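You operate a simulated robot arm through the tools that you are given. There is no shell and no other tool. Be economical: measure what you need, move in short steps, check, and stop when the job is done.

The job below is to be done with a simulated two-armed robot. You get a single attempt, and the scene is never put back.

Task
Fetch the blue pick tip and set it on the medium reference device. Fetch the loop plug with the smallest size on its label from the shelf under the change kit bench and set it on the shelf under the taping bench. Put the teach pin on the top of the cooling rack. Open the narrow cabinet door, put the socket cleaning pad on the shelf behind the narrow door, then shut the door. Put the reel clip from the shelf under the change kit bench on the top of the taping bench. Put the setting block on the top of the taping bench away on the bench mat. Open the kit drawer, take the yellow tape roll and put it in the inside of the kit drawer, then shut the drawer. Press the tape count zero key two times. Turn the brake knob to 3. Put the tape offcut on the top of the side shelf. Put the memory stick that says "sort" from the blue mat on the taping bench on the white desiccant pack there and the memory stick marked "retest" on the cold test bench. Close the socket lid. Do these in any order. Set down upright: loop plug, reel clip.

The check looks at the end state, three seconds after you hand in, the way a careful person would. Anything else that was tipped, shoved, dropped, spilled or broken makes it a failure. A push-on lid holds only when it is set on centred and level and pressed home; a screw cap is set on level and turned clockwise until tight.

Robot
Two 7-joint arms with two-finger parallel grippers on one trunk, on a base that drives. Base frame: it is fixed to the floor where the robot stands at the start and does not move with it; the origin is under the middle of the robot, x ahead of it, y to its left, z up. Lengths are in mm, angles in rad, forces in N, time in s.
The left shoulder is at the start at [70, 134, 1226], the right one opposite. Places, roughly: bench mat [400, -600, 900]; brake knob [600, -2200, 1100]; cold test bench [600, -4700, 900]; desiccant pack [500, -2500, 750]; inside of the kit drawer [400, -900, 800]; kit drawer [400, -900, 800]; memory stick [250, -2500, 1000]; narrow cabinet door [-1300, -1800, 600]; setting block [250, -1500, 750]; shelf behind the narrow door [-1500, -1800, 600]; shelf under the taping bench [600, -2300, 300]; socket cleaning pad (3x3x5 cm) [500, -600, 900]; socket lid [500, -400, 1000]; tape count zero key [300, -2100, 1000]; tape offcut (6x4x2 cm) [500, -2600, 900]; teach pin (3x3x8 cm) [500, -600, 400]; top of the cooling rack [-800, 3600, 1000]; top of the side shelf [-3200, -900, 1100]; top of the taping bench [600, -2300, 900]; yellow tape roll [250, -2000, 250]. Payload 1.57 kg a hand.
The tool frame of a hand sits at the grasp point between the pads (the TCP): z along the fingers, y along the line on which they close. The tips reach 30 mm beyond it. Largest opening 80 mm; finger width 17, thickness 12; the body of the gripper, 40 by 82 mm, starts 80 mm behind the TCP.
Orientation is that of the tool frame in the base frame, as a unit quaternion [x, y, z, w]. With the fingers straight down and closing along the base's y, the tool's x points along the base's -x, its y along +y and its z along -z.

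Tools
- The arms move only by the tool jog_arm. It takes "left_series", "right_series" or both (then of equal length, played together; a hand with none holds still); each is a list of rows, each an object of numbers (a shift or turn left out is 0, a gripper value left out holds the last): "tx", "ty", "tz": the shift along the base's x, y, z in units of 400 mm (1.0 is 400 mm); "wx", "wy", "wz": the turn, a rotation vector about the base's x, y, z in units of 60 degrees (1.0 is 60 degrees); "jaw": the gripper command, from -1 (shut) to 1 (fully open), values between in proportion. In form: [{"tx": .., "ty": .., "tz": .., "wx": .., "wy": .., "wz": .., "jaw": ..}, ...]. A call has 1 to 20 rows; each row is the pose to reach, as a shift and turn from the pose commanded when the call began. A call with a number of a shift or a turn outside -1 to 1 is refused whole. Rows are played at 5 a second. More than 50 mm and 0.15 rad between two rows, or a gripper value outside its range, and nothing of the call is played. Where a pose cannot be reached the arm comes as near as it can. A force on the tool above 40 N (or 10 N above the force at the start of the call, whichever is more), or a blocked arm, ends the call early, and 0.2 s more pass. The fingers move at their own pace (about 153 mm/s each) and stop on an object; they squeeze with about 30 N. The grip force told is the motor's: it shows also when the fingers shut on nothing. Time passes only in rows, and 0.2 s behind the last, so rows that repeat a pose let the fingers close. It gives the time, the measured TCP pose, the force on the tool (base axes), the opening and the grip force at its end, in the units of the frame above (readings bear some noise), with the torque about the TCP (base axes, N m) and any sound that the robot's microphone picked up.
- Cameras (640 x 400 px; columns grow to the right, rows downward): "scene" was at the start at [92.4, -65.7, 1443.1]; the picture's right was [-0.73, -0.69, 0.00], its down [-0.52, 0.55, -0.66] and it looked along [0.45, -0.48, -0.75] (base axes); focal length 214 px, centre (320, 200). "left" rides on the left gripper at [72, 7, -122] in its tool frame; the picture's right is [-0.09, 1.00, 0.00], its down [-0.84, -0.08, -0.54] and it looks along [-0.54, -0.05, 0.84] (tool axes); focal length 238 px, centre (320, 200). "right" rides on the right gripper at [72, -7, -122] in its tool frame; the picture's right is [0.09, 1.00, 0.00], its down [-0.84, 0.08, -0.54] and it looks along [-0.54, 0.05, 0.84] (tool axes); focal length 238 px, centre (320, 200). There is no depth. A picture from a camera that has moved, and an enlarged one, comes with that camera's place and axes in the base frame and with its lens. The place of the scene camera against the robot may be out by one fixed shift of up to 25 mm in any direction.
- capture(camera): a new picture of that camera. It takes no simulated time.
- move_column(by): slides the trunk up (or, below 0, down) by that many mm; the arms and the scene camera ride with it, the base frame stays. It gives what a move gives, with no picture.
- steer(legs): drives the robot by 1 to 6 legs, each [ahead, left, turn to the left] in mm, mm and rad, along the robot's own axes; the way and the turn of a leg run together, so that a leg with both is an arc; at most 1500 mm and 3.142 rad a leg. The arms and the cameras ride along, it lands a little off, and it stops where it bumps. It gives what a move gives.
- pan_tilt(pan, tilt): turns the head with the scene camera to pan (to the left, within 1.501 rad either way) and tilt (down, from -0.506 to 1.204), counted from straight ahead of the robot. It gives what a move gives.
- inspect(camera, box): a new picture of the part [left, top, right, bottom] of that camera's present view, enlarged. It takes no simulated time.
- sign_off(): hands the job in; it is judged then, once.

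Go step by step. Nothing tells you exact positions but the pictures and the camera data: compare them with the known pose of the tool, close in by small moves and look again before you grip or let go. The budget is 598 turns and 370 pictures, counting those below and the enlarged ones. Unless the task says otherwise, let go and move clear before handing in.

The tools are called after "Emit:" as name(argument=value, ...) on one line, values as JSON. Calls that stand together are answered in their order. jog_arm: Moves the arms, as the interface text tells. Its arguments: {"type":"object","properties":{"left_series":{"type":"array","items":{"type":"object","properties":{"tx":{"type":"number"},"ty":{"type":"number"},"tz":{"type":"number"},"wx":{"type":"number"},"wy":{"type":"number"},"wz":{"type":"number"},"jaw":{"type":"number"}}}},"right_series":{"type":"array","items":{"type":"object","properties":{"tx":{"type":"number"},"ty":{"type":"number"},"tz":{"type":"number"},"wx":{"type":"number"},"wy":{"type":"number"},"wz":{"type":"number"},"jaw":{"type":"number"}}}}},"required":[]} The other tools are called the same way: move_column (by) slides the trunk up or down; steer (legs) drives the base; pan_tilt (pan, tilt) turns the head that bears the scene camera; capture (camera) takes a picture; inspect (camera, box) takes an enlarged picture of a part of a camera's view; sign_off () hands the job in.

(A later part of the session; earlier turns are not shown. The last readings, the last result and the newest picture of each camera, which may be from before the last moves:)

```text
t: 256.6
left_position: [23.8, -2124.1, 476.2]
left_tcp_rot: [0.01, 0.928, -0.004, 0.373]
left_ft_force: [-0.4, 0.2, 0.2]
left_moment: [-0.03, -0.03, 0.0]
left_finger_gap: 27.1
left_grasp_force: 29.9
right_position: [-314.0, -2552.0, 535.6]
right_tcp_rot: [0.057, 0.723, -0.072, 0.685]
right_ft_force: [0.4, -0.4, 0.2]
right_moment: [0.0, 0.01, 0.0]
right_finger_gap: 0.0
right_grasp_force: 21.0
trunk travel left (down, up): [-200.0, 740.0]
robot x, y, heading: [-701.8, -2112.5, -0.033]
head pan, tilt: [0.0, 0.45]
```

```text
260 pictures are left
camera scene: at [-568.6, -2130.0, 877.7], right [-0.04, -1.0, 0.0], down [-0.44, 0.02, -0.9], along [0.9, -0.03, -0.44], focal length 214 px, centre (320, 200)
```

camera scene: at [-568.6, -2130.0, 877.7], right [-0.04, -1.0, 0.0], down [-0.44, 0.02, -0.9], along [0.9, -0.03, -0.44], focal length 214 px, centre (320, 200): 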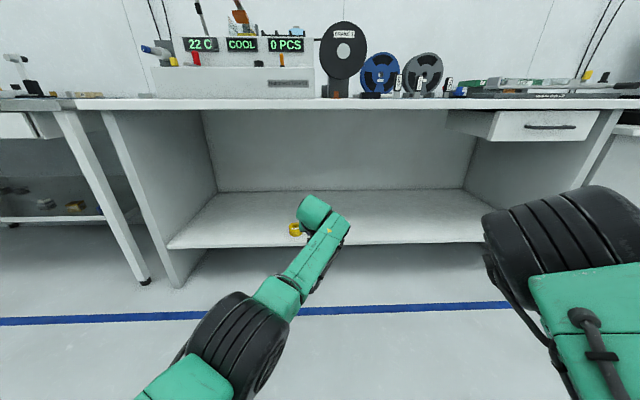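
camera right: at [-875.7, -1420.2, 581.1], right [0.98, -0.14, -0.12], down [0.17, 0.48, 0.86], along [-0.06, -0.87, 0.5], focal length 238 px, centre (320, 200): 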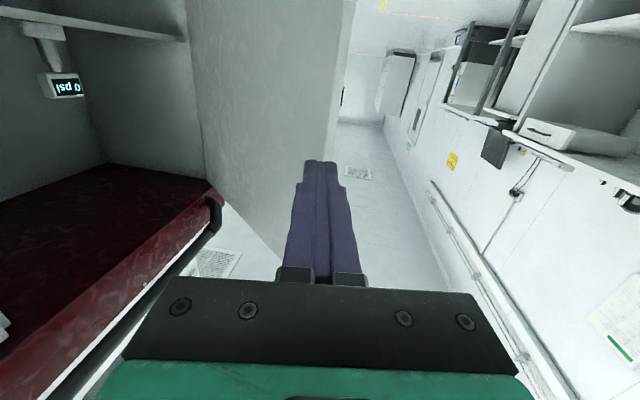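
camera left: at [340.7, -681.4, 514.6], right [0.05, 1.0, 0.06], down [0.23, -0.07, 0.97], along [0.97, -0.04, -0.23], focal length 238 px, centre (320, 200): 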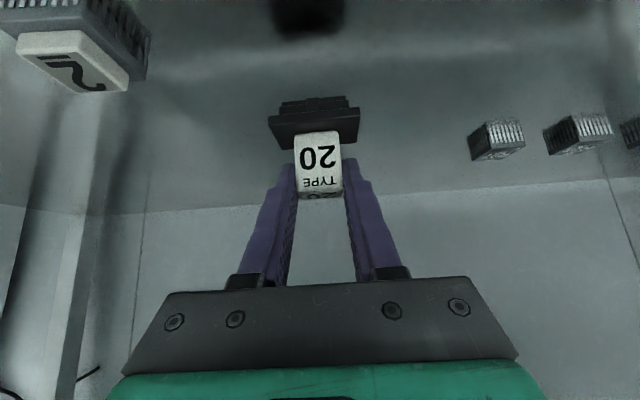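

The shelf is free at its middle; the yellow roll lies further left. I lower the trunk and drive the plug in at y≈-2260.

Emit:
move_column(by=-90)

Emit:
steer(legs=[[0, -150, 0.033], [250, 0, 0]])

Emit:
capture(camera="left")

Emit:
capture(camera="scene")

```text
t: 257.8
left_position: [24.0, -2126.0, 386.2]
left_tcp_rot: [0.011, 0.928, -0.005, 0.373]
left_ft_force: [-0.2, -0.4, -0.7]
left_moment: [0.03, -0.03, 0.02]
left_finger_gap: 26.8
left_grasp_force: 29.8
right_position: [-314.8, -2551.0, 445.8]
right_tcp_rot: [0.056, 0.724, -0.072, 0.684]
right_ft_force: [0.1, 0.9, 0.6]
right_moment: [0.02, -0.04, -0.01]
right_finger_gap: 0.0
right_grasp_force: 21.5
trunk travel left (down, up): [-110.0, 830.0]
robot x, y, heading: [-699.1, -2114.0, -0.043]
head pan, tilt: [0.0, 0.45]
```

```text
t: 260.6
left_position: [276.2, -2247.7, 384.4]
left_tcp_rot: [-0.007, 0.928, 0.002, 0.373]
left_ft_force: [0.3, -0.1, -0.6]
left_moment: [0.0, 0.01, -0.01]
left_finger_gap: 27.2
left_grasp_force: 30.0
right_position: [-46.1, -2686.7, 446.6]
right_tcp_rot: [0.041, 0.725, -0.058, 0.685]
right_ft_force: [0.3, -0.5, -0.2]
right_moment: [0.0, -0.04, -0.02]
right_finger_gap: 0.0
right_grasp_force: 21.5
trunk travel left (down, up): [-110.0, 830.0]
robot x, y, heading: [-447.8, -2266.8, -0.002]
head pan, tilt: [0.0, 0.45]
```

```text
259 pictures are left
camera left: at [140.0, -2244.8, 424.5], right [0.05, 1.0, 0.06], down [0.23, -0.07, 0.97], along [0.97, -0.03, -0.23], focal length 238 px, centre (320, 200)
```

left: 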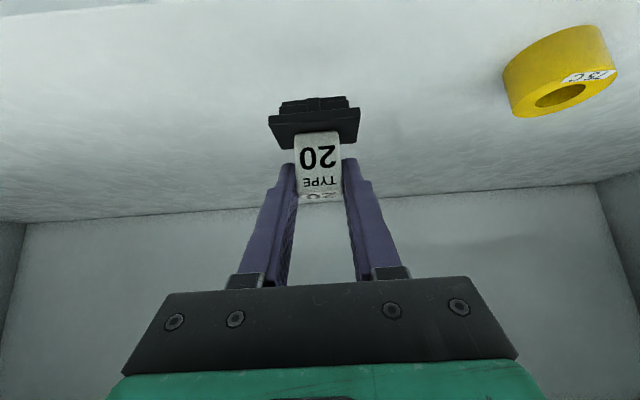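

```text
258 pictures are left
camera scene: at [-316.1, -2274.6, 787.7], right [0.0, -1.0, 0.0], down [-0.44, 0.0, -0.9], along [0.9, 0.0, -0.44], focal length 214 px, centre (320, 200)
```

scene: 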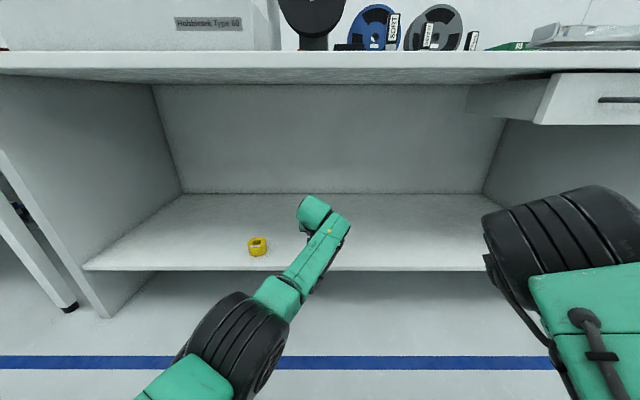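

I pull the arm in a little for slack and drive further so the plug is well over the shelf, then lower by arm with force watch.

Emit:
jog_arm(left_series=[{"tx": -0.08}, {"tx": -0.15}, {"tx": -0.15}])

Emit:
steer(legs=[[130, 0, 0]])

Emit:
jog_arm(left_series=[{"tz": -0.05}, {"tz": -0.1}, {"tz": -0.12}, {"tz": -0.13}, {"tz": -0.14}, {"tz": -0.15}, {"tz": -0.16}])

Emit:
capture(camera="left")

```text
t: 261.4
left_position: [221.1, -2236.4, 388.9]
left_tcp_rot: [-0.013, 0.926, 0.008, 0.378]
left_ft_force: [0.3, -0.3, -0.3]
left_moment: [0.02, 0.05, -0.01]
left_finger_gap: 27.2
left_grasp_force: 29.7
right_position: [-46.1, -2687.5, 445.9]
right_tcp_rot: [0.042, 0.725, -0.058, 0.685]
right_ft_force: [-0.3, -0.7, 0.2]
right_moment: [-0.01, -0.01, 0.0]
right_finger_gap: 0.0
right_grasp_force: 20.8
trunk travel left (down, up): [-110.0, 830.0]
robot x, y, heading: [-445.8, -2268.4, 0.0]
head pan, tilt: [0.0, 0.45]
```

```text
t: 262.7
left_position: [346.7, -2237.4, 384.4]
left_tcp_rot: [-0.012, 0.927, 0.012, 0.374]
left_ft_force: [0.2, -0.6, -0.8]
left_moment: [0.01, 0.01, -0.04]
left_finger_gap: 27.0
left_grasp_force: 30.6
right_position: [81.7, -2687.7, 445.4]
right_tcp_rot: [0.043, 0.725, -0.058, 0.685]
right_ft_force: [-0.4, -0.3, 0.8]
right_moment: [-0.02, 0.0, 0.01]
right_finger_gap: 0.3
right_grasp_force: 20.8
trunk travel left (down, up): [-110.0, 830.0]
robot x, y, heading: [-321.3, -2271.4, -0.001]
head pan, tilt: [0.0, 0.45]
```

```text
t: 264.3
left_position: [351.0, -2227.0, 327.3]
left_tcp_rot: [-0.018, 0.924, 0.018, 0.381]
left_ft_force: [0.3, -1.2, -0.1]
left_moment: [-0.01, -0.02, -0.02]
left_finger_gap: 27.1
left_grasp_force: 29.5
right_position: [82.0, -2686.6, 446.1]
right_tcp_rot: [0.043, 0.724, -0.058, 0.686]
right_ft_force: [-0.2, -0.5, 0.3]
right_moment: [-0.01, -0.02, -0.03]
right_finger_gap: 0.1
right_grasp_force: 21.6
trunk travel left (down, up): [-110.0, 830.0]
robot x, y, heading: [-321.3, -2266.4, -0.005]
head pan, tilt: [0.0, 0.45]
```

```text
257 pictures are left
camera left: at [214.3, -2228.8, 363.7], right [0.02, 1.0, 0.08], down [0.22, -0.09, 0.97], along [0.98, 0.0, -0.22], focal length 238 px, centre (320, 200)
```

left: 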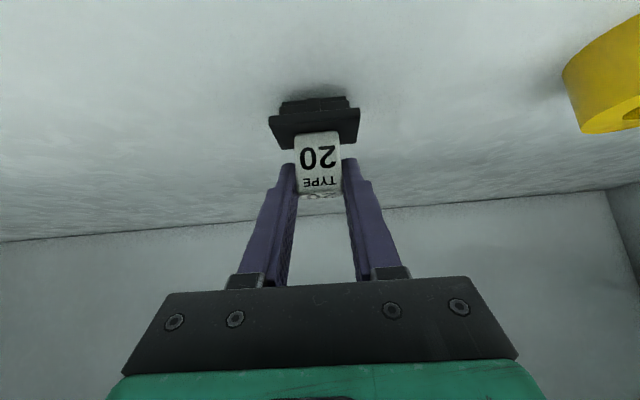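

Close to the surface (contact shadow near). I continue down in 3 mm steps until contact.

Emit:
jog_arm(left_series=[{"tz": -0.008}, {"tz": -0.016}, {"tz": -0.024}, {"tz": -0.032}, {"tz": -0.04}, {"tz": -0.048}])

Emit:
capture(camera="left")

```text
t: 265.7
left_position: [353.1, -2225.4, 317.4]
left_tcp_rot: [-0.015, 0.92, 0.02, 0.39]
left_ft_force: [3.0, 3.1, 28.4]
left_moment: [-0.34, -0.1, -0.02]
left_finger_gap: 27.6
left_grasp_force: 30.5
right_position: [79.0, -2687.8, 448.6]
right_tcp_rot: [0.043, 0.723, -0.058, 0.687]
right_ft_force: [0.5, 0.0, 0.4]
right_moment: [0.0, -0.01, -0.02]
right_finger_gap: 0.0
right_grasp_force: 21.2
trunk travel left (down, up): [-110.0, 830.0]
robot x, y, heading: [-314.2, -2268.5, 0.001]
head pan, tilt: [0.0, 0.45]
```

```text
256 pictures are left
camera left: at [215.4, -2227.1, 350.9], right [0.02, 1.0, 0.09], down [0.2, -0.09, 0.98], along [0.98, 0.0, -0.2], focal length 238 px, centre (320, 200)
```

left: 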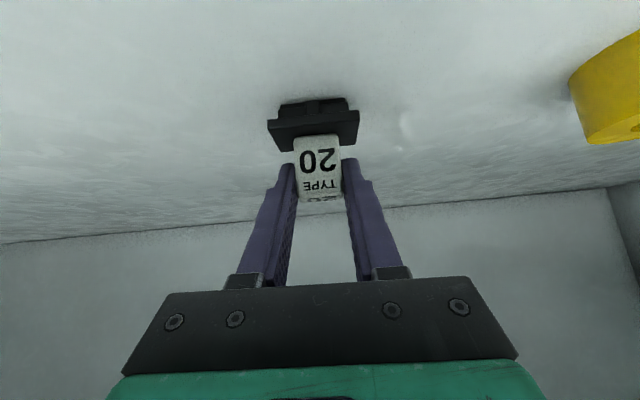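

In contact. I relax the push and open.

Emit:
jog_arm(left_series=[{"tz": 0.01}, {"tz": 0.021}, {"tz": 0.021, "jaw": 0.0}, {"tz": 0.021}, {"tz": 0.021, "jaw": 0.2}, {"tz": 0.021}])

Emit:
capture(camera="left")

```text
t: 267.1
left_position: [350.8, -2221.7, 308.2]
left_tcp_rot: [-0.018, 0.926, 0.024, 0.376]
left_ft_force: [1.5, 0.7, 3.3]
left_moment: [-0.04, -0.07, 0.03]
left_finger_gap: 47.1
left_grasp_force: 0.0
right_position: [81.0, -2687.2, 446.3]
right_tcp_rot: [0.043, 0.724, -0.058, 0.686]
right_ft_force: [-0.1, -0.7, 0.6]
right_moment: [0.01, 0.0, 0.0]
right_finger_gap: 0.0
right_grasp_force: 22.0
trunk travel left (down, up): [-110.0, 830.0]
robot x, y, heading: [-314.6, -2266.0, -0.001]
head pan, tilt: [0.0, 0.45]
```

```text
255 pictures are left
camera left: at [214.0, -2224.3, 346.9], right [0.02, 1.0, 0.09], down [0.23, -0.1, 0.97], along [0.97, 0.0, -0.23], focal length 238 px, centre (320, 200)
```

left: 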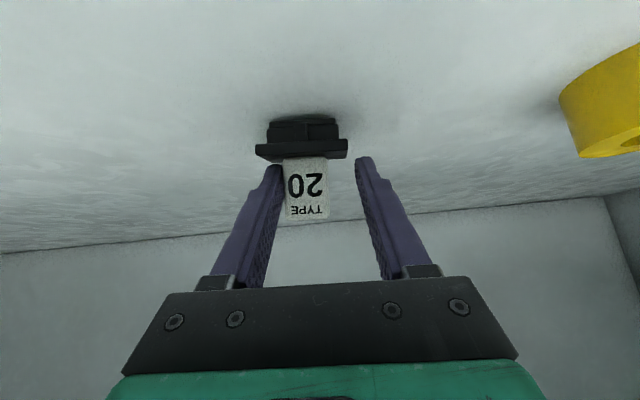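

The plug stands; a finger rests near its flange. I lift 8 mm, centre, and back out.

Emit:
jog_arm(left_series=[{"tz": 0.015, "ty": -0.005}, {"tz": 0.03, "ty": -0.013}, {"tz": 0.03, "ty": -0.013}])

Emit:
steer(legs=[[-200, 0, 0]])

Emit:
inspect(camera="left", box=[200, 60, 440, 210])

Emit:
capture(camera="scene")

```text
t: 267.9
left_position: [350.0, -2221.1, 315.7]
left_tcp_rot: [-0.017, 0.927, 0.029, 0.374]
left_ft_force: [0.0, 0.4, 0.0]
left_moment: [0.01, 0.02, 0.0]
left_finger_gap: 48.2
left_grasp_force: 0.0
right_position: [82.5, -2687.4, 446.3]
right_tcp_rot: [0.043, 0.725, -0.059, 0.685]
right_ft_force: [0.1, 0.4, -1.2]
right_moment: [0.0, -0.01, -0.02]
right_finger_gap: 0.3
right_grasp_force: 21.3
trunk travel left (down, up): [-110.0, 830.0]
robot x, y, heading: [-319.6, -2263.9, -0.004]
head pan, tilt: [0.0, 0.45]
```

```text
t: 269.5
left_position: [151.1, -2222.6, 319.5]
left_tcp_rot: [-0.019, 0.926, 0.027, 0.377]
left_ft_force: [0.2, 1.1, -0.2]
left_moment: [0.01, 0.01, 0.0]
left_finger_gap: 48.3
left_grasp_force: 0.0
right_position: [-117.5, -2684.9, 446.8]
right_tcp_rot: [0.042, 0.725, -0.058, 0.685]
right_ft_force: [-0.2, 0.2, -0.5]
right_moment: [0.0, 0.0, 0.04]
right_finger_gap: 0.0
right_grasp_force: 21.3
trunk travel left (down, up): [-110.0, 830.0]
robot x, y, heading: [-520.0, -2262.9, 0.004]
head pan, tilt: [0.0, 0.45]
```

```text
2.67 times, centred on (320, 135) of left
camera zoom: at [14.6, -2225.7, 358.2], right [0.01, 0.99, 0.1], down [0.22, -0.1, 0.97], along [0.97, 0.01, -0.22], focal length 636 px, centre (320, 373)
```

zoom: 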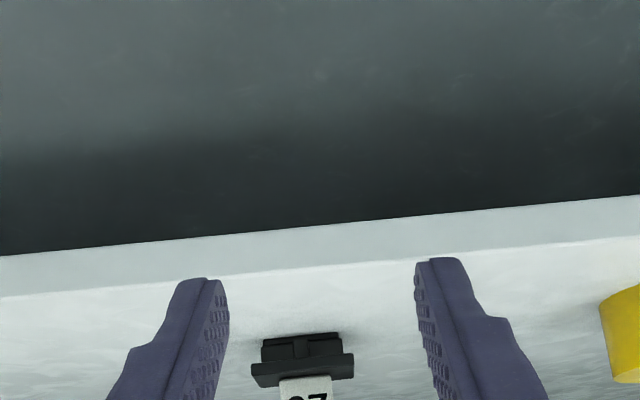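

```text
253 pictures are left
camera scene: at [-388.7, -2274.6, 787.8], right [0.0, -1.0, 0.0], down [-0.44, 0.0, -0.9], along [0.9, 0.0, -0.44], focal length 214 px, centre (320, 200)
```

scene: 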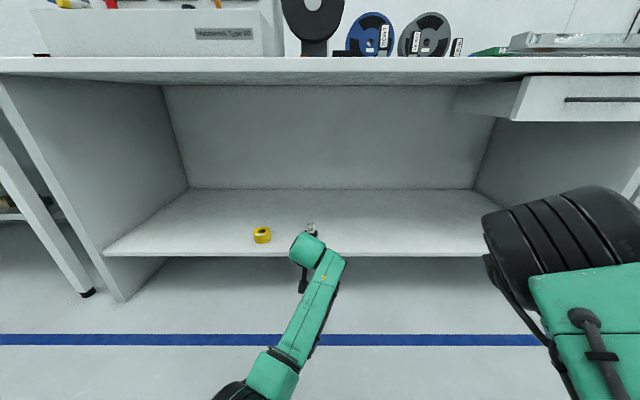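

The plug stands on the shelf. Now the yellow roll near [333,-2035]: I square up the hand, open fully and slide left to line up.

Emit:
jog_arm(left_series=[{"tz": 0.05, "wx": -0.034, "wz": -0.053, "jaw": 1}, {"tz": 0.09, "wx": -0.034, "wz": -0.053}, {"tz": 0.09, "wx": -0.034, "wz": -0.053}])

Emit:
steer(legs=[[0, 187, 0]])

Emit:
capture(camera="left")

```text
t: 270.3
left_position: [152.6, -2218.8, 355.7]
left_tcp_rot: [-0.001, 0.926, 0.002, 0.378]
left_ft_force: [-0.2, -0.3, 0.4]
left_moment: [0.02, 0.02, -0.01]
left_finger_gap: 80.0
left_grasp_force: 0.1
right_position: [-117.4, -2686.8, 446.3]
right_tcp_rot: [0.042, 0.725, -0.058, 0.685]
right_ft_force: [-0.1, 0.4, 0.3]
right_moment: [-0.02, 0.0, -0.02]
right_finger_gap: 0.0
right_grasp_force: 21.2
trunk travel left (down, up): [-110.0, 830.0]
robot x, y, heading: [-518.2, -2266.5, 0.003]
head pan, tilt: [0.0, 0.45]
```

```text
t: 271.8
left_position: [151.5, -2031.0, 356.1]
left_tcp_rot: [-0.003, 0.926, 0.003, 0.377]
left_ft_force: [-0.5, 0.8, -1.3]
left_moment: [-0.02, -0.02, 0.03]
left_finger_gap: 80.1
left_grasp_force: 0.0
right_position: [-116.8, -2499.0, 445.6]
right_tcp_rot: [0.041, 0.725, -0.056, 0.686]
right_ft_force: [0.4, 0.1, 0.3]
right_moment: [-0.03, 0.01, -0.02]
right_finger_gap: 0.0
right_grasp_force: 20.9
trunk travel left (down, up): [-110.0, 830.0]
robot x, y, heading: [-517.4, -2077.7, 0.004]
head pan, tilt: [0.0, 0.45]
```

```text
252 pictures are left
camera left: at [14.8, -2027.0, 393.4], right [0.06, 1.0, 0.07], down [0.22, -0.08, 0.97], along [0.97, -0.04, -0.22], focal length 238 px, centre (320, 200)
```

left: 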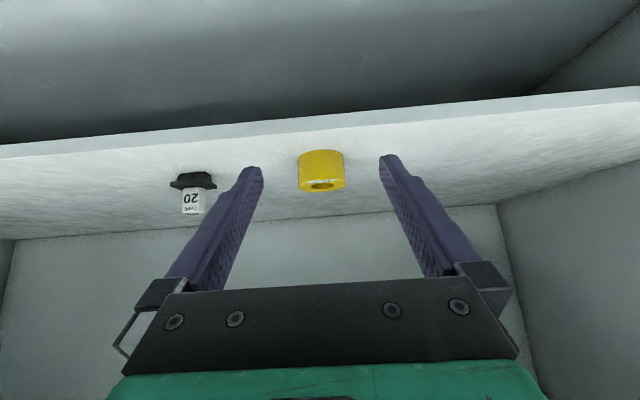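

Roll about 67 mm wide. I drive forward 110 and look again.

Emit:
steer(legs=[[110, -4, 0]])

Emit:
capture(camera="left")

```text
t: 273.0
left_position: [258.7, -2032.7, 355.8]
left_tcp_rot: [-0.003, 0.926, 0.003, 0.378]
left_ft_force: [-0.4, 0.3, 0.4]
left_moment: [-0.02, 0.0, 0.0]
left_finger_gap: 80.0
left_grasp_force: 0.1
right_position: [-9.0, -2502.6, 445.4]
right_tcp_rot: [0.041, 0.724, -0.057, 0.686]
right_ft_force: [-0.1, -0.4, 0.1]
right_moment: [0.0, -0.01, 0.0]
right_finger_gap: 0.1
right_grasp_force: 21.6
trunk travel left (down, up): [-110.0, 830.0]
robot x, y, heading: [-410.6, -2083.0, 0.006]
head pan, tilt: [0.0, 0.45]
```

```text
251 pictures are left
camera left: at [122.7, -2029.4, 393.4], right [0.06, 1.0, 0.07], down [0.22, -0.08, 0.97], along [0.97, -0.04, -0.22], focal length 238 px, centre (320, 200)
```

left: 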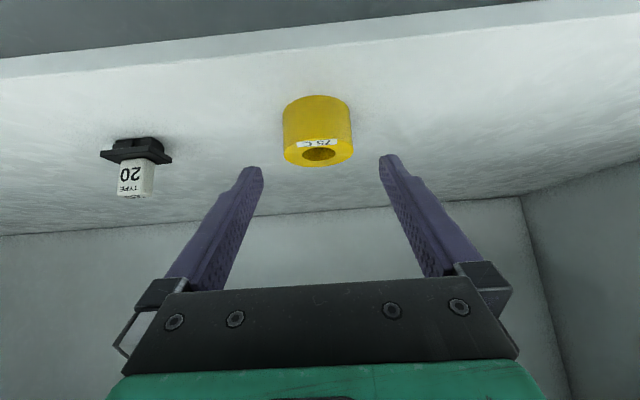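

Roll centre [335,-2037], 67 mm across, z 262–300. I drive 45 more, then go in along the finger axis.

Emit:
jog_arm(left_series=[{"tz": 0.05}, {"tz": 0.05}])

Emit:
steer(legs=[[45, 0, 0]])

Emit:
capture(camera="left")

```text
t: 273.6
left_position: [257.2, -2032.9, 376.9]
left_tcp_rot: [-0.003, 0.926, 0.003, 0.377]
left_ft_force: [0.0, 0.9, 0.4]
left_moment: [0.01, -0.02, 0.02]
left_finger_gap: 79.9
left_grasp_force: 0.1
right_position: [-9.8, -2501.5, 447.0]
right_tcp_rot: [0.041, 0.725, -0.057, 0.686]
right_ft_force: [-0.1, -0.3, -0.4]
right_moment: [-0.04, -0.03, -0.03]
right_finger_gap: 0.2
right_grasp_force: 21.3
trunk travel left (down, up): [-110.0, 830.0]
robot x, y, heading: [-412.5, -2085.0, 0.007]
head pan, tilt: [0.0, 0.45]
```

```text
t: 274.5
left_position: [303.6, -2031.9, 378.1]
left_tcp_rot: [-0.004, 0.926, 0.004, 0.378]
left_ft_force: [-0.6, -0.1, 0.3]
left_moment: [0.01, 0.03, 0.0]
left_finger_gap: 80.2
left_grasp_force: 0.0
right_position: [36.1, -2501.8, 446.1]
right_tcp_rot: [0.04, 0.724, -0.056, 0.686]
right_ft_force: [-0.8, -0.5, -0.7]
right_moment: [0.01, -0.02, -0.02]
right_finger_gap: 0.0
right_grasp_force: 20.9
trunk travel left (down, up): [-110.0, 830.0]
robot x, y, heading: [-368.9, -2085.9, 0.004]
head pan, tilt: [0.0, 0.45]
```

```text
250 pictures are left
camera left: at [166.6, -2028.2, 415.3], right [0.06, 1.0, 0.07], down [0.22, -0.08, 0.97], along [0.97, -0.04, -0.22], focal length 238 px, centre (320, 200)
```

left: 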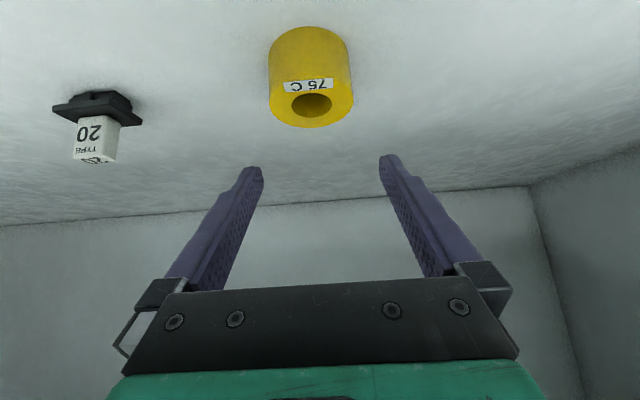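

I descend with the fingers straddling the roll.

Emit:
jog_arm(left_series=[{"ty": -0.012, "tz": -0.06}, {"tx": 0.02, "ty": -0.012, "tz": -0.12}, {"tx": 0.04, "ty": -0.012, "tz": -0.17}, {"tx": 0.052, "ty": -0.012, "tz": -0.2}, {"tx": 0.052, "ty": -0.012, "tz": -0.2}])

Emit:
capture(camera="left")

```text
t: 275.7
left_position: [323.8, -2037.7, 298.2]
left_tcp_rot: [-0.004, 0.926, 0.004, 0.377]
left_ft_force: [0.4, 0.7, 0.1]
left_moment: [-0.02, -0.04, 0.03]
left_finger_gap: 80.0
left_grasp_force: 0.2
right_position: [35.4, -2502.0, 447.1]
right_tcp_rot: [0.04, 0.725, -0.056, 0.685]
right_ft_force: [0.3, 0.6, -0.6]
right_moment: [-0.04, 0.0, 0.0]
right_finger_gap: 0.2
right_grasp_force: 21.4
trunk travel left (down, up): [-110.0, 830.0]
robot x, y, heading: [-367.2, -2083.1, 0.004]
head pan, tilt: [0.0, 0.45]
```

```text
249 pictures are left
camera left: at [187.3, -2033.3, 335.8], right [0.06, 1.0, 0.07], down [0.22, -0.08, 0.97], along [0.97, -0.04, -0.22], focal length 238 px, centre (320, 200)
```

left: 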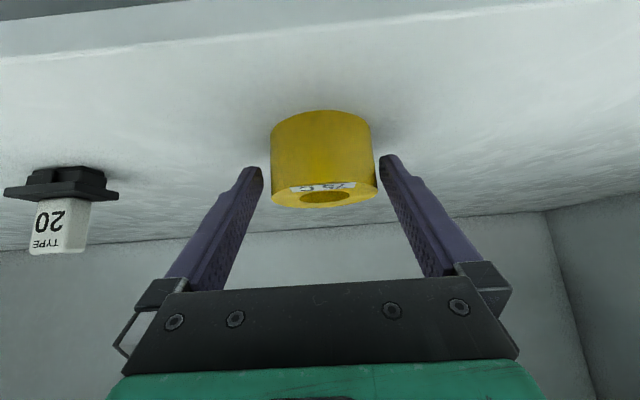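

Straddled. I close and lift.

Emit:
jog_arm(left_series=[{"jaw": -1}, {"jaw": -1}, {"jaw": -1}, {"tz": 0.05}, {"tz": 0.1}, {"tz": 0.12}])

Emit:
capture(camera="left")

```text
t: 277.1
left_position: [324.4, -2036.7, 344.9]
left_tcp_rot: [-0.004, 0.926, 0.003, 0.376]
left_ft_force: [-0.1, -0.1, -1.0]
left_moment: [0.0, 0.01, 0.01]
left_finger_gap: 59.1
left_grasp_force: 29.9
right_position: [36.4, -2502.2, 446.3]
right_tcp_rot: [0.041, 0.724, -0.057, 0.686]
right_ft_force: [0.9, 0.4, 0.1]
right_moment: [-0.03, 0.01, 0.02]
right_finger_gap: 0.1
right_grasp_force: 21.5
trunk travel left (down, up): [-110.0, 830.0]
robot x, y, heading: [-368.5, -2083.6, 0.009]
head pan, tilt: [0.0, 0.45]
```

```text
248 pictures are left
camera left: at [187.7, -2033.1, 383.9], right [0.06, 1.0, 0.07], down [0.22, -0.08, 0.97], along [0.97, -0.04, -0.22], focal length 238 px, centre (320, 200)
```

left: 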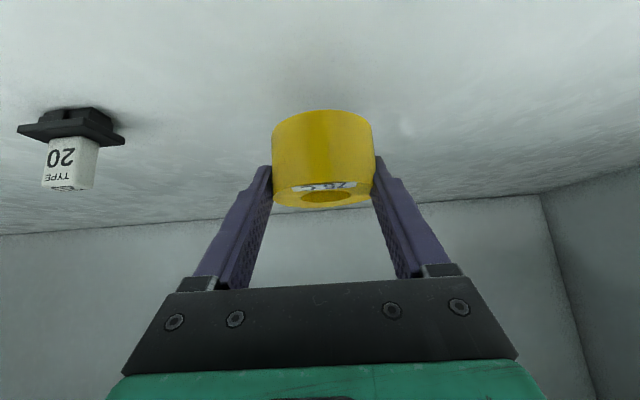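

Roll held. I back out, retract the left arm near the body, and raise the trunk on the way to the kit drawer.

Emit:
steer(legs=[[-330, 0, 0]])

Emit:
jog_arm(left_series=[{"tx": -0.1}, {"tx": -0.2}, {"tx": -0.3}, {"tx": -0.4}, {"tx": -0.5}, {"tx": -0.6}, {"tx": -0.7}])

Emit:
move_column(by=340)

Emit:
capture(camera="scene")

```text
t: 279.2
left_position: [5.8, -2043.6, 344.4]
left_tcp_rot: [0.0, 0.926, 0.002, 0.378]
left_ft_force: [0.0, 0.9, -1.0]
left_moment: [-0.01, -0.03, 0.03]
left_finger_gap: 59.1
left_grasp_force: 30.2
right_position: [-286.3, -2504.8, 446.2]
right_tcp_rot: [0.043, 0.724, -0.058, 0.686]
right_ft_force: [0.2, 0.5, -0.7]
right_moment: [0.02, -0.03, 0.02]
right_finger_gap: 0.0
right_grasp_force: 21.0
trunk travel left (down, up): [-110.0, 830.0]
robot x, y, heading: [-685.0, -2085.0, 0.005]
head pan, tilt: [0.0, 0.45]
```

```text
t: 280.1
left_position: [-85.8, -1971.4, 357.3]
left_tcp_rot: [-0.016, 0.913, 0.083, 0.4]
left_ft_force: [0.0, -0.8, -1.1]
left_moment: [0.0, 0.03, 0.02]
left_finger_gap: 59.0
left_grasp_force: 29.8
right_position: [-286.0, -2504.9, 446.2]
right_tcp_rot: [0.043, 0.724, -0.058, 0.686]
right_ft_force: [0.6, 0.6, -0.4]
right_moment: [-0.01, 0.0, -0.01]
right_finger_gap: 0.1
right_grasp_force: 21.8
trunk travel left (down, up): [-110.0, 830.0]
robot x, y, heading: [-685.1, -2085.2, -0.0]
head pan, tilt: [0.0, 0.45]
stopped in row 4 (left hand): the arm was blocked; the commanded pose is now the measured one
```

```text
t: 283.4
left_position: [-84.5, -1971.9, 696.0]
left_tcp_rot: [-0.015, 0.912, 0.082, 0.401]
left_ft_force: [0.1, 0.9, -1.8]
left_moment: [0.0, -0.02, 0.02]
left_finger_gap: 58.8
left_grasp_force: 30.2
right_position: [-286.3, -2505.2, 786.8]
right_tcp_rot: [0.042, 0.724, -0.058, 0.686]
right_ft_force: [0.6, 0.3, 0.0]
right_moment: [0.01, -0.02, 0.0]
right_finger_gap: 0.0
right_grasp_force: 21.2
trunk travel left (down, up): [-450.0, 490.0]
robot x, y, heading: [-686.7, -2081.9, -0.006]
head pan, tilt: [0.0, 0.45]
```

```text
247 pictures are left
camera scene: at [-555.4, -2092.6, 1127.7], right [0.0, -1.0, 0.0], down [-0.44, 0.0, -0.9], along [0.9, 0.0, -0.44], focal length 214 px, centre (320, 200)
```

scene: 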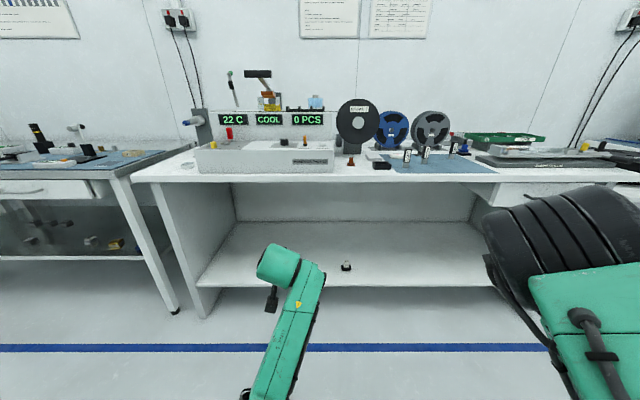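

The left arm can't fold further but that's workable. I lower the left hand a bit and roll the right gripper 90° so it can close vertically on the drawer's horizontal bar.

Emit:
jog_arm(left_series=[{"tz": -0.05}, {"tz": -0.1}, {"tz": -0.15}, {"tz": -0.2}, {"tz": -0.2}, {"tz": -0.2}, {"tz": -0.2}], right_series=[{"wx": 0.14}, {"wx": 0.28}, {"wx": 0.42}, {"wx": 0.56}, {"wx": 0.7}, {"wx": 0.84}, {"wx": 0.98}])

Emit:
jog_arm(right_series=[{"wx": 0.14}, {"wx": 0.28}, {"wx": 0.42}, {"wx": 0.52}, {"wx": 0.52, "jaw": 0.0}])

Emit:
capture(camera="right")

```text
t: 285.0
left_position: [-77.8, -1956.1, 632.6]
left_tcp_rot: [-0.021, 0.905, 0.095, 0.415]
left_ft_force: [-0.4, -0.4, -1.3]
left_moment: [-0.01, 0.02, -0.01]
left_finger_gap: 59.0
left_grasp_force: 29.9
right_position: [-287.3, -2507.0, 786.9]
right_tcp_rot: [0.376, 0.659, 0.305, 0.576]
right_ft_force: [0.6, -0.3, -0.2]
right_moment: [0.01, -0.02, 0.01]
right_finger_gap: 0.0
right_grasp_force: 21.8
trunk travel left (down, up): [-450.0, 490.0]
robot x, y, heading: [-686.8, -2085.0, -0.002]
head pan, tilt: [0.0, 0.45]
```

```text
t: 286.2
left_position: [-79.1, -1956.1, 628.1]
left_tcp_rot: [-0.019, 0.906, 0.097, 0.412]
left_ft_force: [-0.3, -0.4, -1.0]
left_moment: [0.0, 0.0, -0.01]
left_finger_gap: 58.9
left_grasp_force: 29.8
right_position: [-285.4, -2504.8, 785.8]
right_tcp_rot: [0.516, 0.554, 0.471, 0.453]
right_ft_force: [0.4, 0.0, 0.3]
right_moment: [0.03, 0.01, 0.07]
right_finger_gap: 40.0
right_grasp_force: 0.1
trunk travel left (down, up): [-450.0, 490.0]
robot x, y, heading: [-684.4, -2084.2, -0.004]
head pan, tilt: [0.0, 0.45]
```

```text
246 pictures are left
camera right: at [-410.9, -2440.9, 796.2], right [0.14, 0.12, 0.98], down [-0.48, -0.86, 0.17], along [0.87, -0.49, -0.06], focal length 238 px, centre (320, 200)
```

right: 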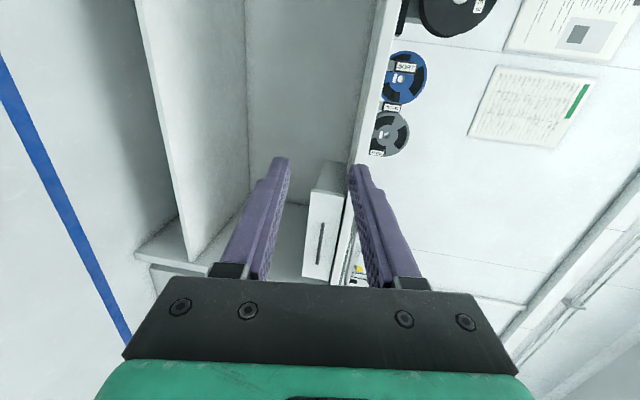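

The right gripper now closes vertically. I drive along to the kit drawer.

Emit:
steer(legs=[[0, 1490, 0.004], [0, 80, 0]])

Emit:
capture(camera="right")

Emit:
capture(camera="scene")

```text
t: 294.4
left_position: [-61.4, -354.6, 617.5]
left_tcp_rot: [-0.005, 0.909, 0.095, 0.406]
left_ft_force: [-0.3, 1.4, -1.3]
left_moment: [-0.02, -0.01, 0.03]
left_finger_gap: 58.7
left_grasp_force: 30.1
right_position: [-274.6, -901.7, 787.5]
right_tcp_rot: [0.521, 0.548, 0.466, 0.46]
right_ft_force: [-0.8, 0.4, 0.7]
right_moment: [0.01, 0.04, -0.03]
right_finger_gap: 39.8
right_grasp_force: 0.1
trunk travel left (down, up): [-450.0, 490.0]
robot x, y, heading: [-666.7, -472.6, -0.025]
head pan, tilt: [0.0, 0.45]
```

```text
245 pictures are left
camera right: at [-397.9, -834.3, 796.4], right [0.14, 0.12, 0.98], down [-0.5, -0.85, 0.17], along [0.86, -0.51, -0.06], focal length 238 px, centre (320, 200)
```

right: 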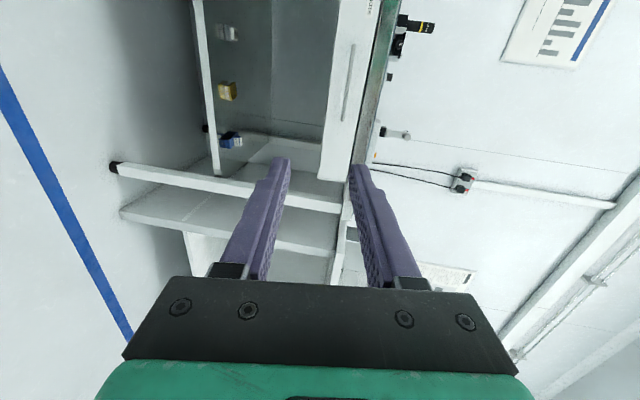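

```text
244 pictures are left
camera scene: at [-535.3, -483.1, 1127.7], right [-0.02, -1.0, 0.0], down [-0.44, 0.01, -0.9], along [0.9, -0.02, -0.44], focal length 214 px, centre (320, 200)
```

scene: 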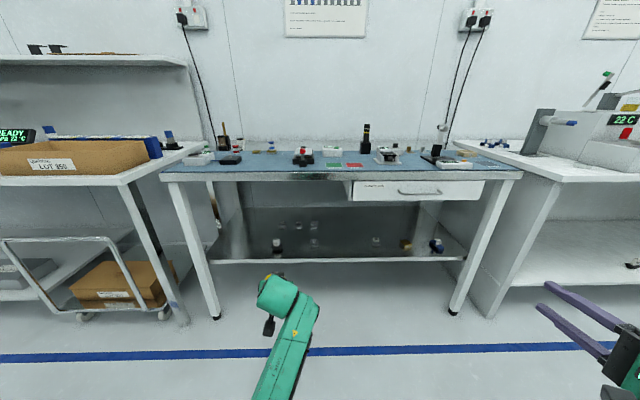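

Handle is around [200–290,-877,782]. I approach 280 mm closer and look again.

Emit:
steer(legs=[[0, 15, 0.025], [290, 0, 0]])

Emit:
capture(camera="right")

```text
t: 296.8
left_position: [228.8, -324.3, 617.1]
left_tcp_rot: [-0.016, 0.909, 0.102, 0.403]
left_ft_force: [-0.2, -0.3, -0.9]
left_moment: [0.02, 0.0, 0.0]
left_finger_gap: 58.8
left_grasp_force: 30.2
right_position: [28.2, -877.4, 787.0]
right_tcp_rot: [0.515, 0.554, 0.472, 0.453]
right_ft_force: [0.0, -0.2, -0.4]
right_moment: [-0.02, -0.01, -0.01]
right_finger_gap: 40.1
right_grasp_force: 0.1
trunk travel left (down, up): [-450.0, 490.0]
robot x, y, heading: [-377.6, -457.1, 0.001]
head pan, tilt: [0.0, 0.45]
```

```text
243 pictures are left
camera right: at [-97.2, -812.9, 795.8], right [0.14, 0.12, 0.98], down [-0.47, -0.86, 0.17], along [0.87, -0.49, -0.06], focal length 238 px, centre (320, 200)
```

right: 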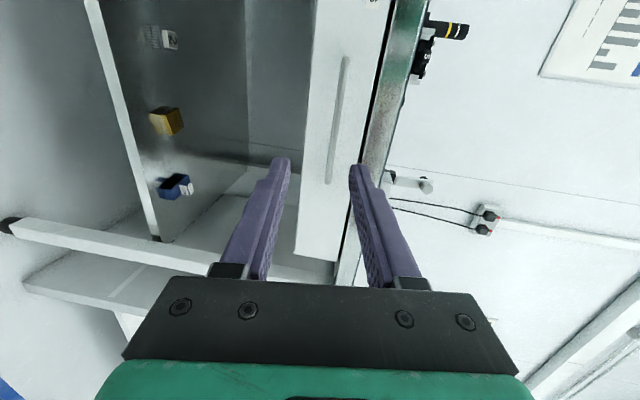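

Handle refined: x≈256, z≈780, y -972…-804. I lower the left hand, extend the right arm and drive forward.

Emit:
jog_arm(left_series=[{"tz": -0.07}, {"tz": -0.12}, {"tz": -0.12}], right_series=[{"tx": 0.07, "tz": -0.008}, {"tx": 0.15, "tz": -0.015}, {"tx": 0.17, "tz": -0.015}])

Emit:
steer(legs=[[110, 0, 0]])

Emit:
capture(camera="right")

```text
t: 297.6
left_position: [229.2, -321.6, 570.9]
left_tcp_rot: [-0.017, 0.908, 0.107, 0.405]
left_ft_force: [-1.4, -0.3, -1.1]
left_moment: [-0.03, 0.03, -0.03]
left_finger_gap: 58.5
left_grasp_force: 30.1
right_position: [95.5, -877.3, 780.5]
right_tcp_rot: [0.514, 0.555, 0.472, 0.454]
right_ft_force: [-0.7, -0.1, 0.2]
right_moment: [0.03, -0.02, -0.01]
right_finger_gap: 40.2
right_grasp_force: 0.1
trunk travel left (down, up): [-450.0, 490.0]
robot x, y, heading: [-376.3, -456.4, -0.002]
head pan, tilt: [0.0, 0.45]
```

```text
t: 298.8
left_position: [336.5, -320.2, 569.0]
left_tcp_rot: [-0.017, 0.908, 0.108, 0.403]
left_ft_force: [0.6, -0.8, -1.6]
left_moment: [-0.02, 0.01, -0.01]
left_finger_gap: 58.9
left_grasp_force: 30.3
right_position: [203.9, -876.7, 779.4]
right_tcp_rot: [0.514, 0.555, 0.472, 0.453]
right_ft_force: [-0.6, 0.6, -0.7]
right_moment: [-0.01, 0.02, 0.03]
right_finger_gap: 40.0
right_grasp_force: 0.1
trunk travel left (down, up): [-450.0, 490.0]
robot x, y, heading: [-268.3, -454.0, 0.002]
head pan, tilt: [0.0, 0.45]
```

```text
242 pictures are left
camera right: at [78.9, -812.6, 788.8], right [0.14, 0.12, 0.98], down [-0.47, -0.86, 0.17], along [0.87, -0.49, -0.06], focal length 238 px, centre (320, 200)
```

right: 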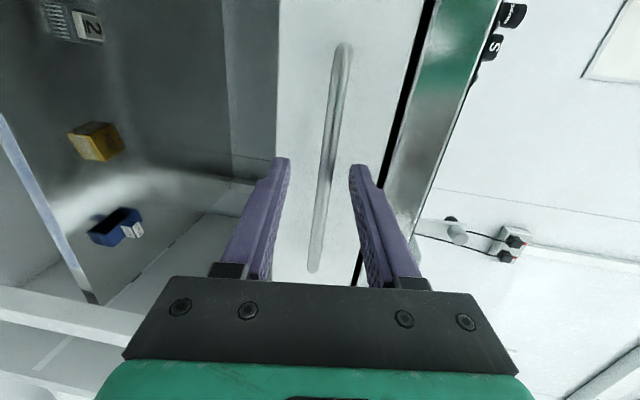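

The bar lies between the fingers. Forward 28 mm, then close.

Emit:
steer(legs=[[28, 0, 0]])

Emit:
jog_arm(right_series=[{"jaw": -1}, {"jaw": -1}, {"jaw": -1}, {"jaw": -1}])

Emit:
capture(camera="right")

```text
t: 299.7
left_position: [357.2, -319.0, 569.8]
left_tcp_rot: [-0.016, 0.909, 0.107, 0.403]
left_ft_force: [0.1, 1.0, -0.4]
left_moment: [-0.02, 0.03, 0.01]
left_finger_gap: 58.9
left_grasp_force: 29.4
right_position: [222.1, -875.5, 780.6]
right_tcp_rot: [0.515, 0.554, 0.472, 0.454]
right_ft_force: [-5.2, 1.3, 1.4]
right_moment: [-0.09, -0.23, 0.02]
right_finger_gap: 41.5
right_grasp_force: 0.6
trunk travel left (down, up): [-450.0, 490.0]
robot x, y, heading: [-244.4, -458.6, 0.001]
head pan, tilt: [0.0, 0.45]
stopped in leg 1: the force on the tool passed its limit (the readings are from after the stop); the commanded pose is now the measured one
```

```text
t: 300.7
left_position: [357.6, -320.2, 569.6]
left_tcp_rot: [-0.016, 0.908, 0.109, 0.404]
left_ft_force: [0.0, -0.1, -1.6]
left_moment: [-0.01, 0.01, -0.02]
left_finger_gap: 58.7
left_grasp_force: 29.6
right_position: [223.1, -877.0, 779.0]
right_tcp_rot: [0.514, 0.554, 0.473, 0.454]
right_ft_force: [-0.3, -0.8, 7.5]
right_moment: [0.47, 0.01, -0.04]
right_finger_gap: 9.8
right_grasp_force: 27.5
trunk travel left (down, up): [-450.0, 490.0]
robot x, y, heading: [-239.9, -458.1, 0.001]
head pan, tilt: [0.0, 0.45]
```

```text
241 pictures are left
camera right: at [98.2, -812.4, 789.2], right [0.13, 0.12, 0.98], down [-0.48, -0.86, 0.17], along [0.87, -0.49, -0.06], focal length 238 px, centre (320, 200)
```

right: 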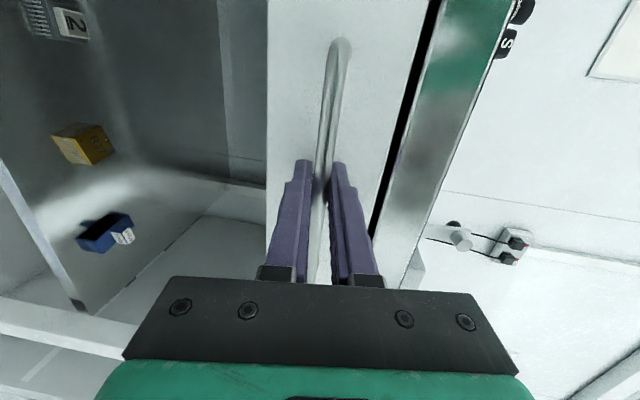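

The bar is gripped. I pull the drawer out by driving straight back.

Emit:
steer(legs=[[-120, 0, 0]])

Emit:
steer(legs=[[-110, 0, 0]])

Emit:
capture(camera="scene")

```text
t: 301.9
left_position: [237.6, -321.3, 569.4]
left_tcp_rot: [-0.015, 0.909, 0.107, 0.403]
left_ft_force: [0.0, 0.8, -0.3]
left_moment: [-0.02, 0.01, 0.0]
left_finger_gap: 58.8
left_grasp_force: 30.1
right_position: [101.6, -876.5, 779.0]
right_tcp_rot: [0.515, 0.553, 0.471, 0.455]
right_ft_force: [0.9, 4.9, 6.2]
right_moment: [0.49, 0.0, 0.19]
right_finger_gap: 9.7
right_grasp_force: 28.1
trunk travel left (down, up): [-450.0, 490.0]
robot x, y, heading: [-362.9, -454.3, -0.0]
head pan, tilt: [0.0, 0.45]
```

```text
t: 303.1
left_position: [125.4, -320.7, 570.3]
left_tcp_rot: [-0.015, 0.908, 0.107, 0.404]
left_ft_force: [0.2, -0.5, -0.7]
left_moment: [-0.04, 0.02, 0.02]
left_finger_gap: 59.0
left_grasp_force: 30.0
right_position: [-10.5, -876.6, 780.2]
right_tcp_rot: [0.515, 0.554, 0.471, 0.454]
right_ft_force: [0.4, -0.2, 7.0]
right_moment: [0.44, -0.01, -0.17]
right_finger_gap: 9.6
right_grasp_force: 28.4
trunk travel left (down, up): [-450.0, 490.0]
robot x, y, heading: [-473.0, -454.9, -0.003]
head pan, tilt: [0.0, 0.45]
```

```text
240 pictures are left
camera scene: at [-347.4, -464.2, 1128.0], right [0.0, -1.0, 0.0], down [-0.43, 0.0, -0.9], along [0.9, 0.0, -0.43], focal length 214 px, centre (320, 200)
```

scene: 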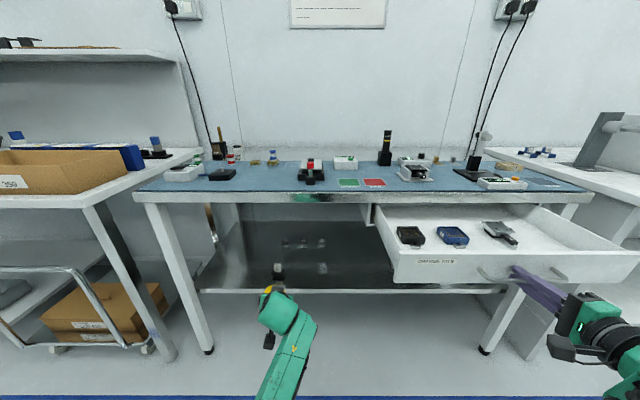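

The drawer is open with three items inside; the front strip is free. I release the bar, back off and raise things so the left hand with the roll can come over the drawer.

Emit:
jog_arm(right_series=[{"jaw": 0.2}, {"jaw": 0.2}, {"jaw": 0.2}])

Emit:
steer(legs=[[-200, 0, 0]])

Emit:
move_column(by=150)

Emit:
jog_arm(left_series=[{"tx": 0.05, "ty": -0.04, "tz": 0.07, "wx": -0.05, "wy": 0.02, "wz": -0.03}, {"tx": 0.1, "ty": -0.08, "tz": 0.14, "wx": -0.1, "wy": 0.04, "wz": -0.06}, {"tx": 0.13, "ty": -0.13, "tz": 0.22, "wx": -0.15, "wy": 0.06, "wz": -0.09}, {"tx": 0.13, "ty": -0.18, "tz": 0.3, "wx": -0.178, "wy": 0.061, "wz": -0.103}, {"tx": 0.13, "ty": -0.18, "tz": 0.32, "wx": -0.178, "wy": 0.061, "wz": -0.103}])

Emit:
capture(camera="left")

```text
t: 303.9
left_position: [126.2, -320.0, 568.1]
left_tcp_rot: [-0.016, 0.908, 0.109, 0.403]
left_ft_force: [0.1, -0.1, -0.9]
left_moment: [-0.02, 0.01, -0.02]
left_finger_gap: 58.6
left_grasp_force: 29.8
right_position: [-7.6, -876.7, 778.9]
right_tcp_rot: [0.515, 0.553, 0.471, 0.454]
right_ft_force: [0.1, 0.2, -0.1]
right_moment: [-0.01, -0.01, -0.03]
right_finger_gap: 48.0
right_grasp_force: 0.0
trunk travel left (down, up): [-450.0, 490.0]
robot x, y, heading: [-479.2, -457.1, 0.004]
head pan, tilt: [0.0, 0.45]
```

```text
t: 305.5
left_position: [-73.1, -321.5, 569.8]
left_tcp_rot: [-0.015, 0.909, 0.108, 0.403]
left_ft_force: [-0.1, -0.5, -1.5]
left_moment: [0.02, -0.01, -0.01]
left_finger_gap: 58.7
left_grasp_force: 30.4
right_position: [-210.0, -878.5, 778.9]
right_tcp_rot: [0.516, 0.553, 0.471, 0.454]
right_ft_force: [-1.3, -0.2, -0.3]
right_moment: [0.0, -0.01, 0.02]
right_finger_gap: 48.0
right_grasp_force: 0.1
trunk travel left (down, up): [-450.0, 490.0]
robot x, y, heading: [-679.2, -454.7, -0.002]
head pan, tilt: [0.0, 0.45]
```

```text
t: 307.3
left_position: [-72.0, -321.0, 720.5]
left_tcp_rot: [-0.015, 0.909, 0.108, 0.403]
left_ft_force: [0.4, 0.7, -0.2]
left_moment: [-0.01, 0.0, 0.0]
left_finger_gap: 58.7
left_grasp_force: 30.3
right_position: [-208.9, -878.9, 929.1]
right_tcp_rot: [0.515, 0.553, 0.471, 0.454]
right_ft_force: [-0.1, -0.3, -0.1]
right_moment: [-0.01, 0.0, 0.01]
right_finger_gap: 48.2
right_grasp_force: 0.1
trunk travel left (down, up): [-600.0, 340.0]
robot x, y, heading: [-676.2, -455.5, 0.003]
head pan, tilt: [0.0, 0.45]
```

```text
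t: 308.5
left_position: [-19.6, -383.8, 843.9]
left_tcp_rot: [-0.003, 0.927, 0.01, 0.376]
left_ft_force: [-0.4, 0.4, -0.4]
left_moment: [-0.01, 0.04, 0.0]
left_finger_gap: 58.8
left_grasp_force: 30.7
right_position: [-209.5, -878.0, 929.7]
right_tcp_rot: [0.516, 0.553, 0.471, 0.454]
right_ft_force: [0.1, 0.4, 0.2]
right_moment: [0.02, 0.02, 0.0]
right_finger_gap: 48.1
right_grasp_force: 0.0
trunk travel left (down, up): [-600.0, 340.0]
robot x, y, heading: [-677.0, -457.1, -0.002]
head pan, tilt: [0.0, 0.45]
```

```text
239 pictures are left
camera left: at [-155.4, -381.3, 882.6], right [0.05, 1.0, 0.08], down [0.22, -0.09, 0.97], along [0.97, -0.03, -0.23], focal length 238 px, centre (320, 200)
```

left: 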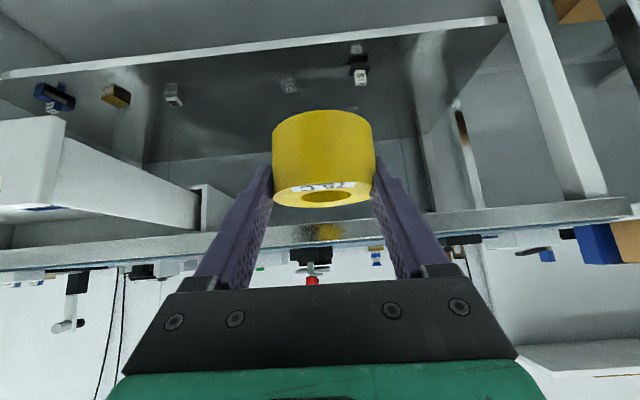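

Square again. I lift it a bit more and drive over to the drawer.

Emit:
jog_arm(left_series=[{"tz": 0.08}, {"tz": 0.14}, {"tz": 0.14}])

Emit:
steer(legs=[[0, -515, 0], [40, 0, 0]])

Emit:
capture(camera="left")

Emit:
capture(camera="scene")

```text
t: 309.3
left_position: [-19.8, -392.5, 902.5]
left_tcp_rot: [-0.002, 0.927, 0.003, 0.376]
left_ft_force: [-0.7, -0.5, -1.8]
left_moment: [0.01, 0.0, 0.02]
left_finger_gap: 58.7
left_grasp_force: 30.1
right_position: [-209.5, -878.2, 927.8]
right_tcp_rot: [0.516, 0.553, 0.471, 0.454]
right_ft_force: [-0.2, -0.6, -0.8]
right_moment: [0.03, 0.0, -0.02]
right_finger_gap: 48.2
right_grasp_force: 0.0
trunk travel left (down, up): [-600.0, 340.0]
robot x, y, heading: [-676.3, -459.6, -0.001]
head pan, tilt: [0.0, 0.45]
```

```text
t: 312.8
left_position: [18.5, -905.8, 902.0]
left_tcp_rot: [0.001, 0.926, 0.002, 0.377]
left_ft_force: [0.0, 0.1, 0.0]
left_moment: [-0.02, 0.02, 0.01]
left_finger_gap: 58.8
left_grasp_force: 29.9
right_position: [-171.6, -1393.4, 929.4]
right_tcp_rot: [0.517, 0.552, 0.471, 0.454]
right_ft_force: [0.5, -0.1, -1.1]
right_moment: [-0.01, -0.02, 0.0]
right_finger_gap: 47.9
right_grasp_force: 0.0
trunk travel left (down, up): [-600.0, 340.0]
robot x, y, heading: [-636.2, -972.9, -0.002]
head pan, tilt: [0.0, 0.45]
```

```text
238 pictures are left
camera left: at [-117.8, -902.0, 940.0], right [0.06, 1.0, 0.07], down [0.22, -0.08, 0.97], along [0.97, -0.05, -0.23], focal length 238 px, centre (320, 200)
```

left: 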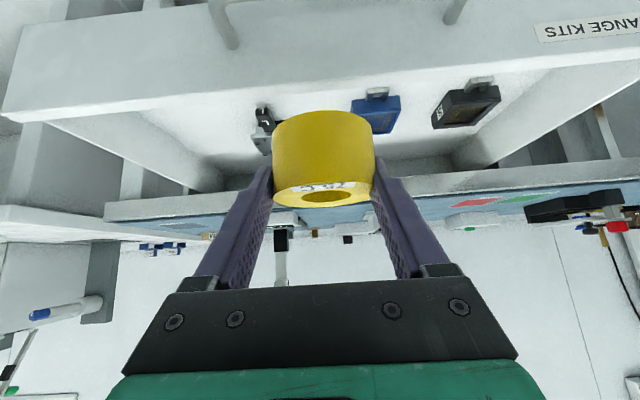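

```text
237 pictures are left
camera scene: at [-506.9, -979.4, 1277.9], right [0.0, -1.0, 0.0], down [-0.43, 0.0, -0.9], along [0.9, 0.0, -0.43], focal length 214 px, centre (320, 200)
```

scene: 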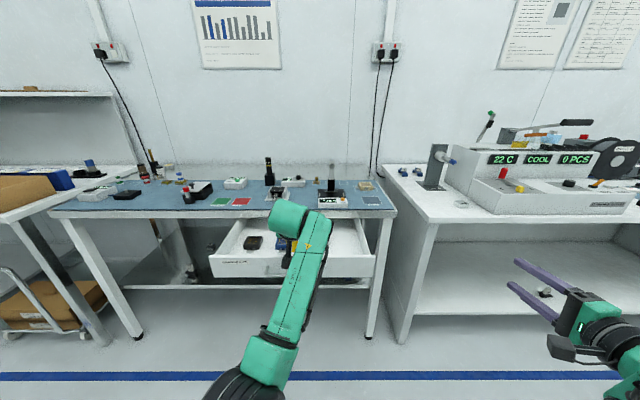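

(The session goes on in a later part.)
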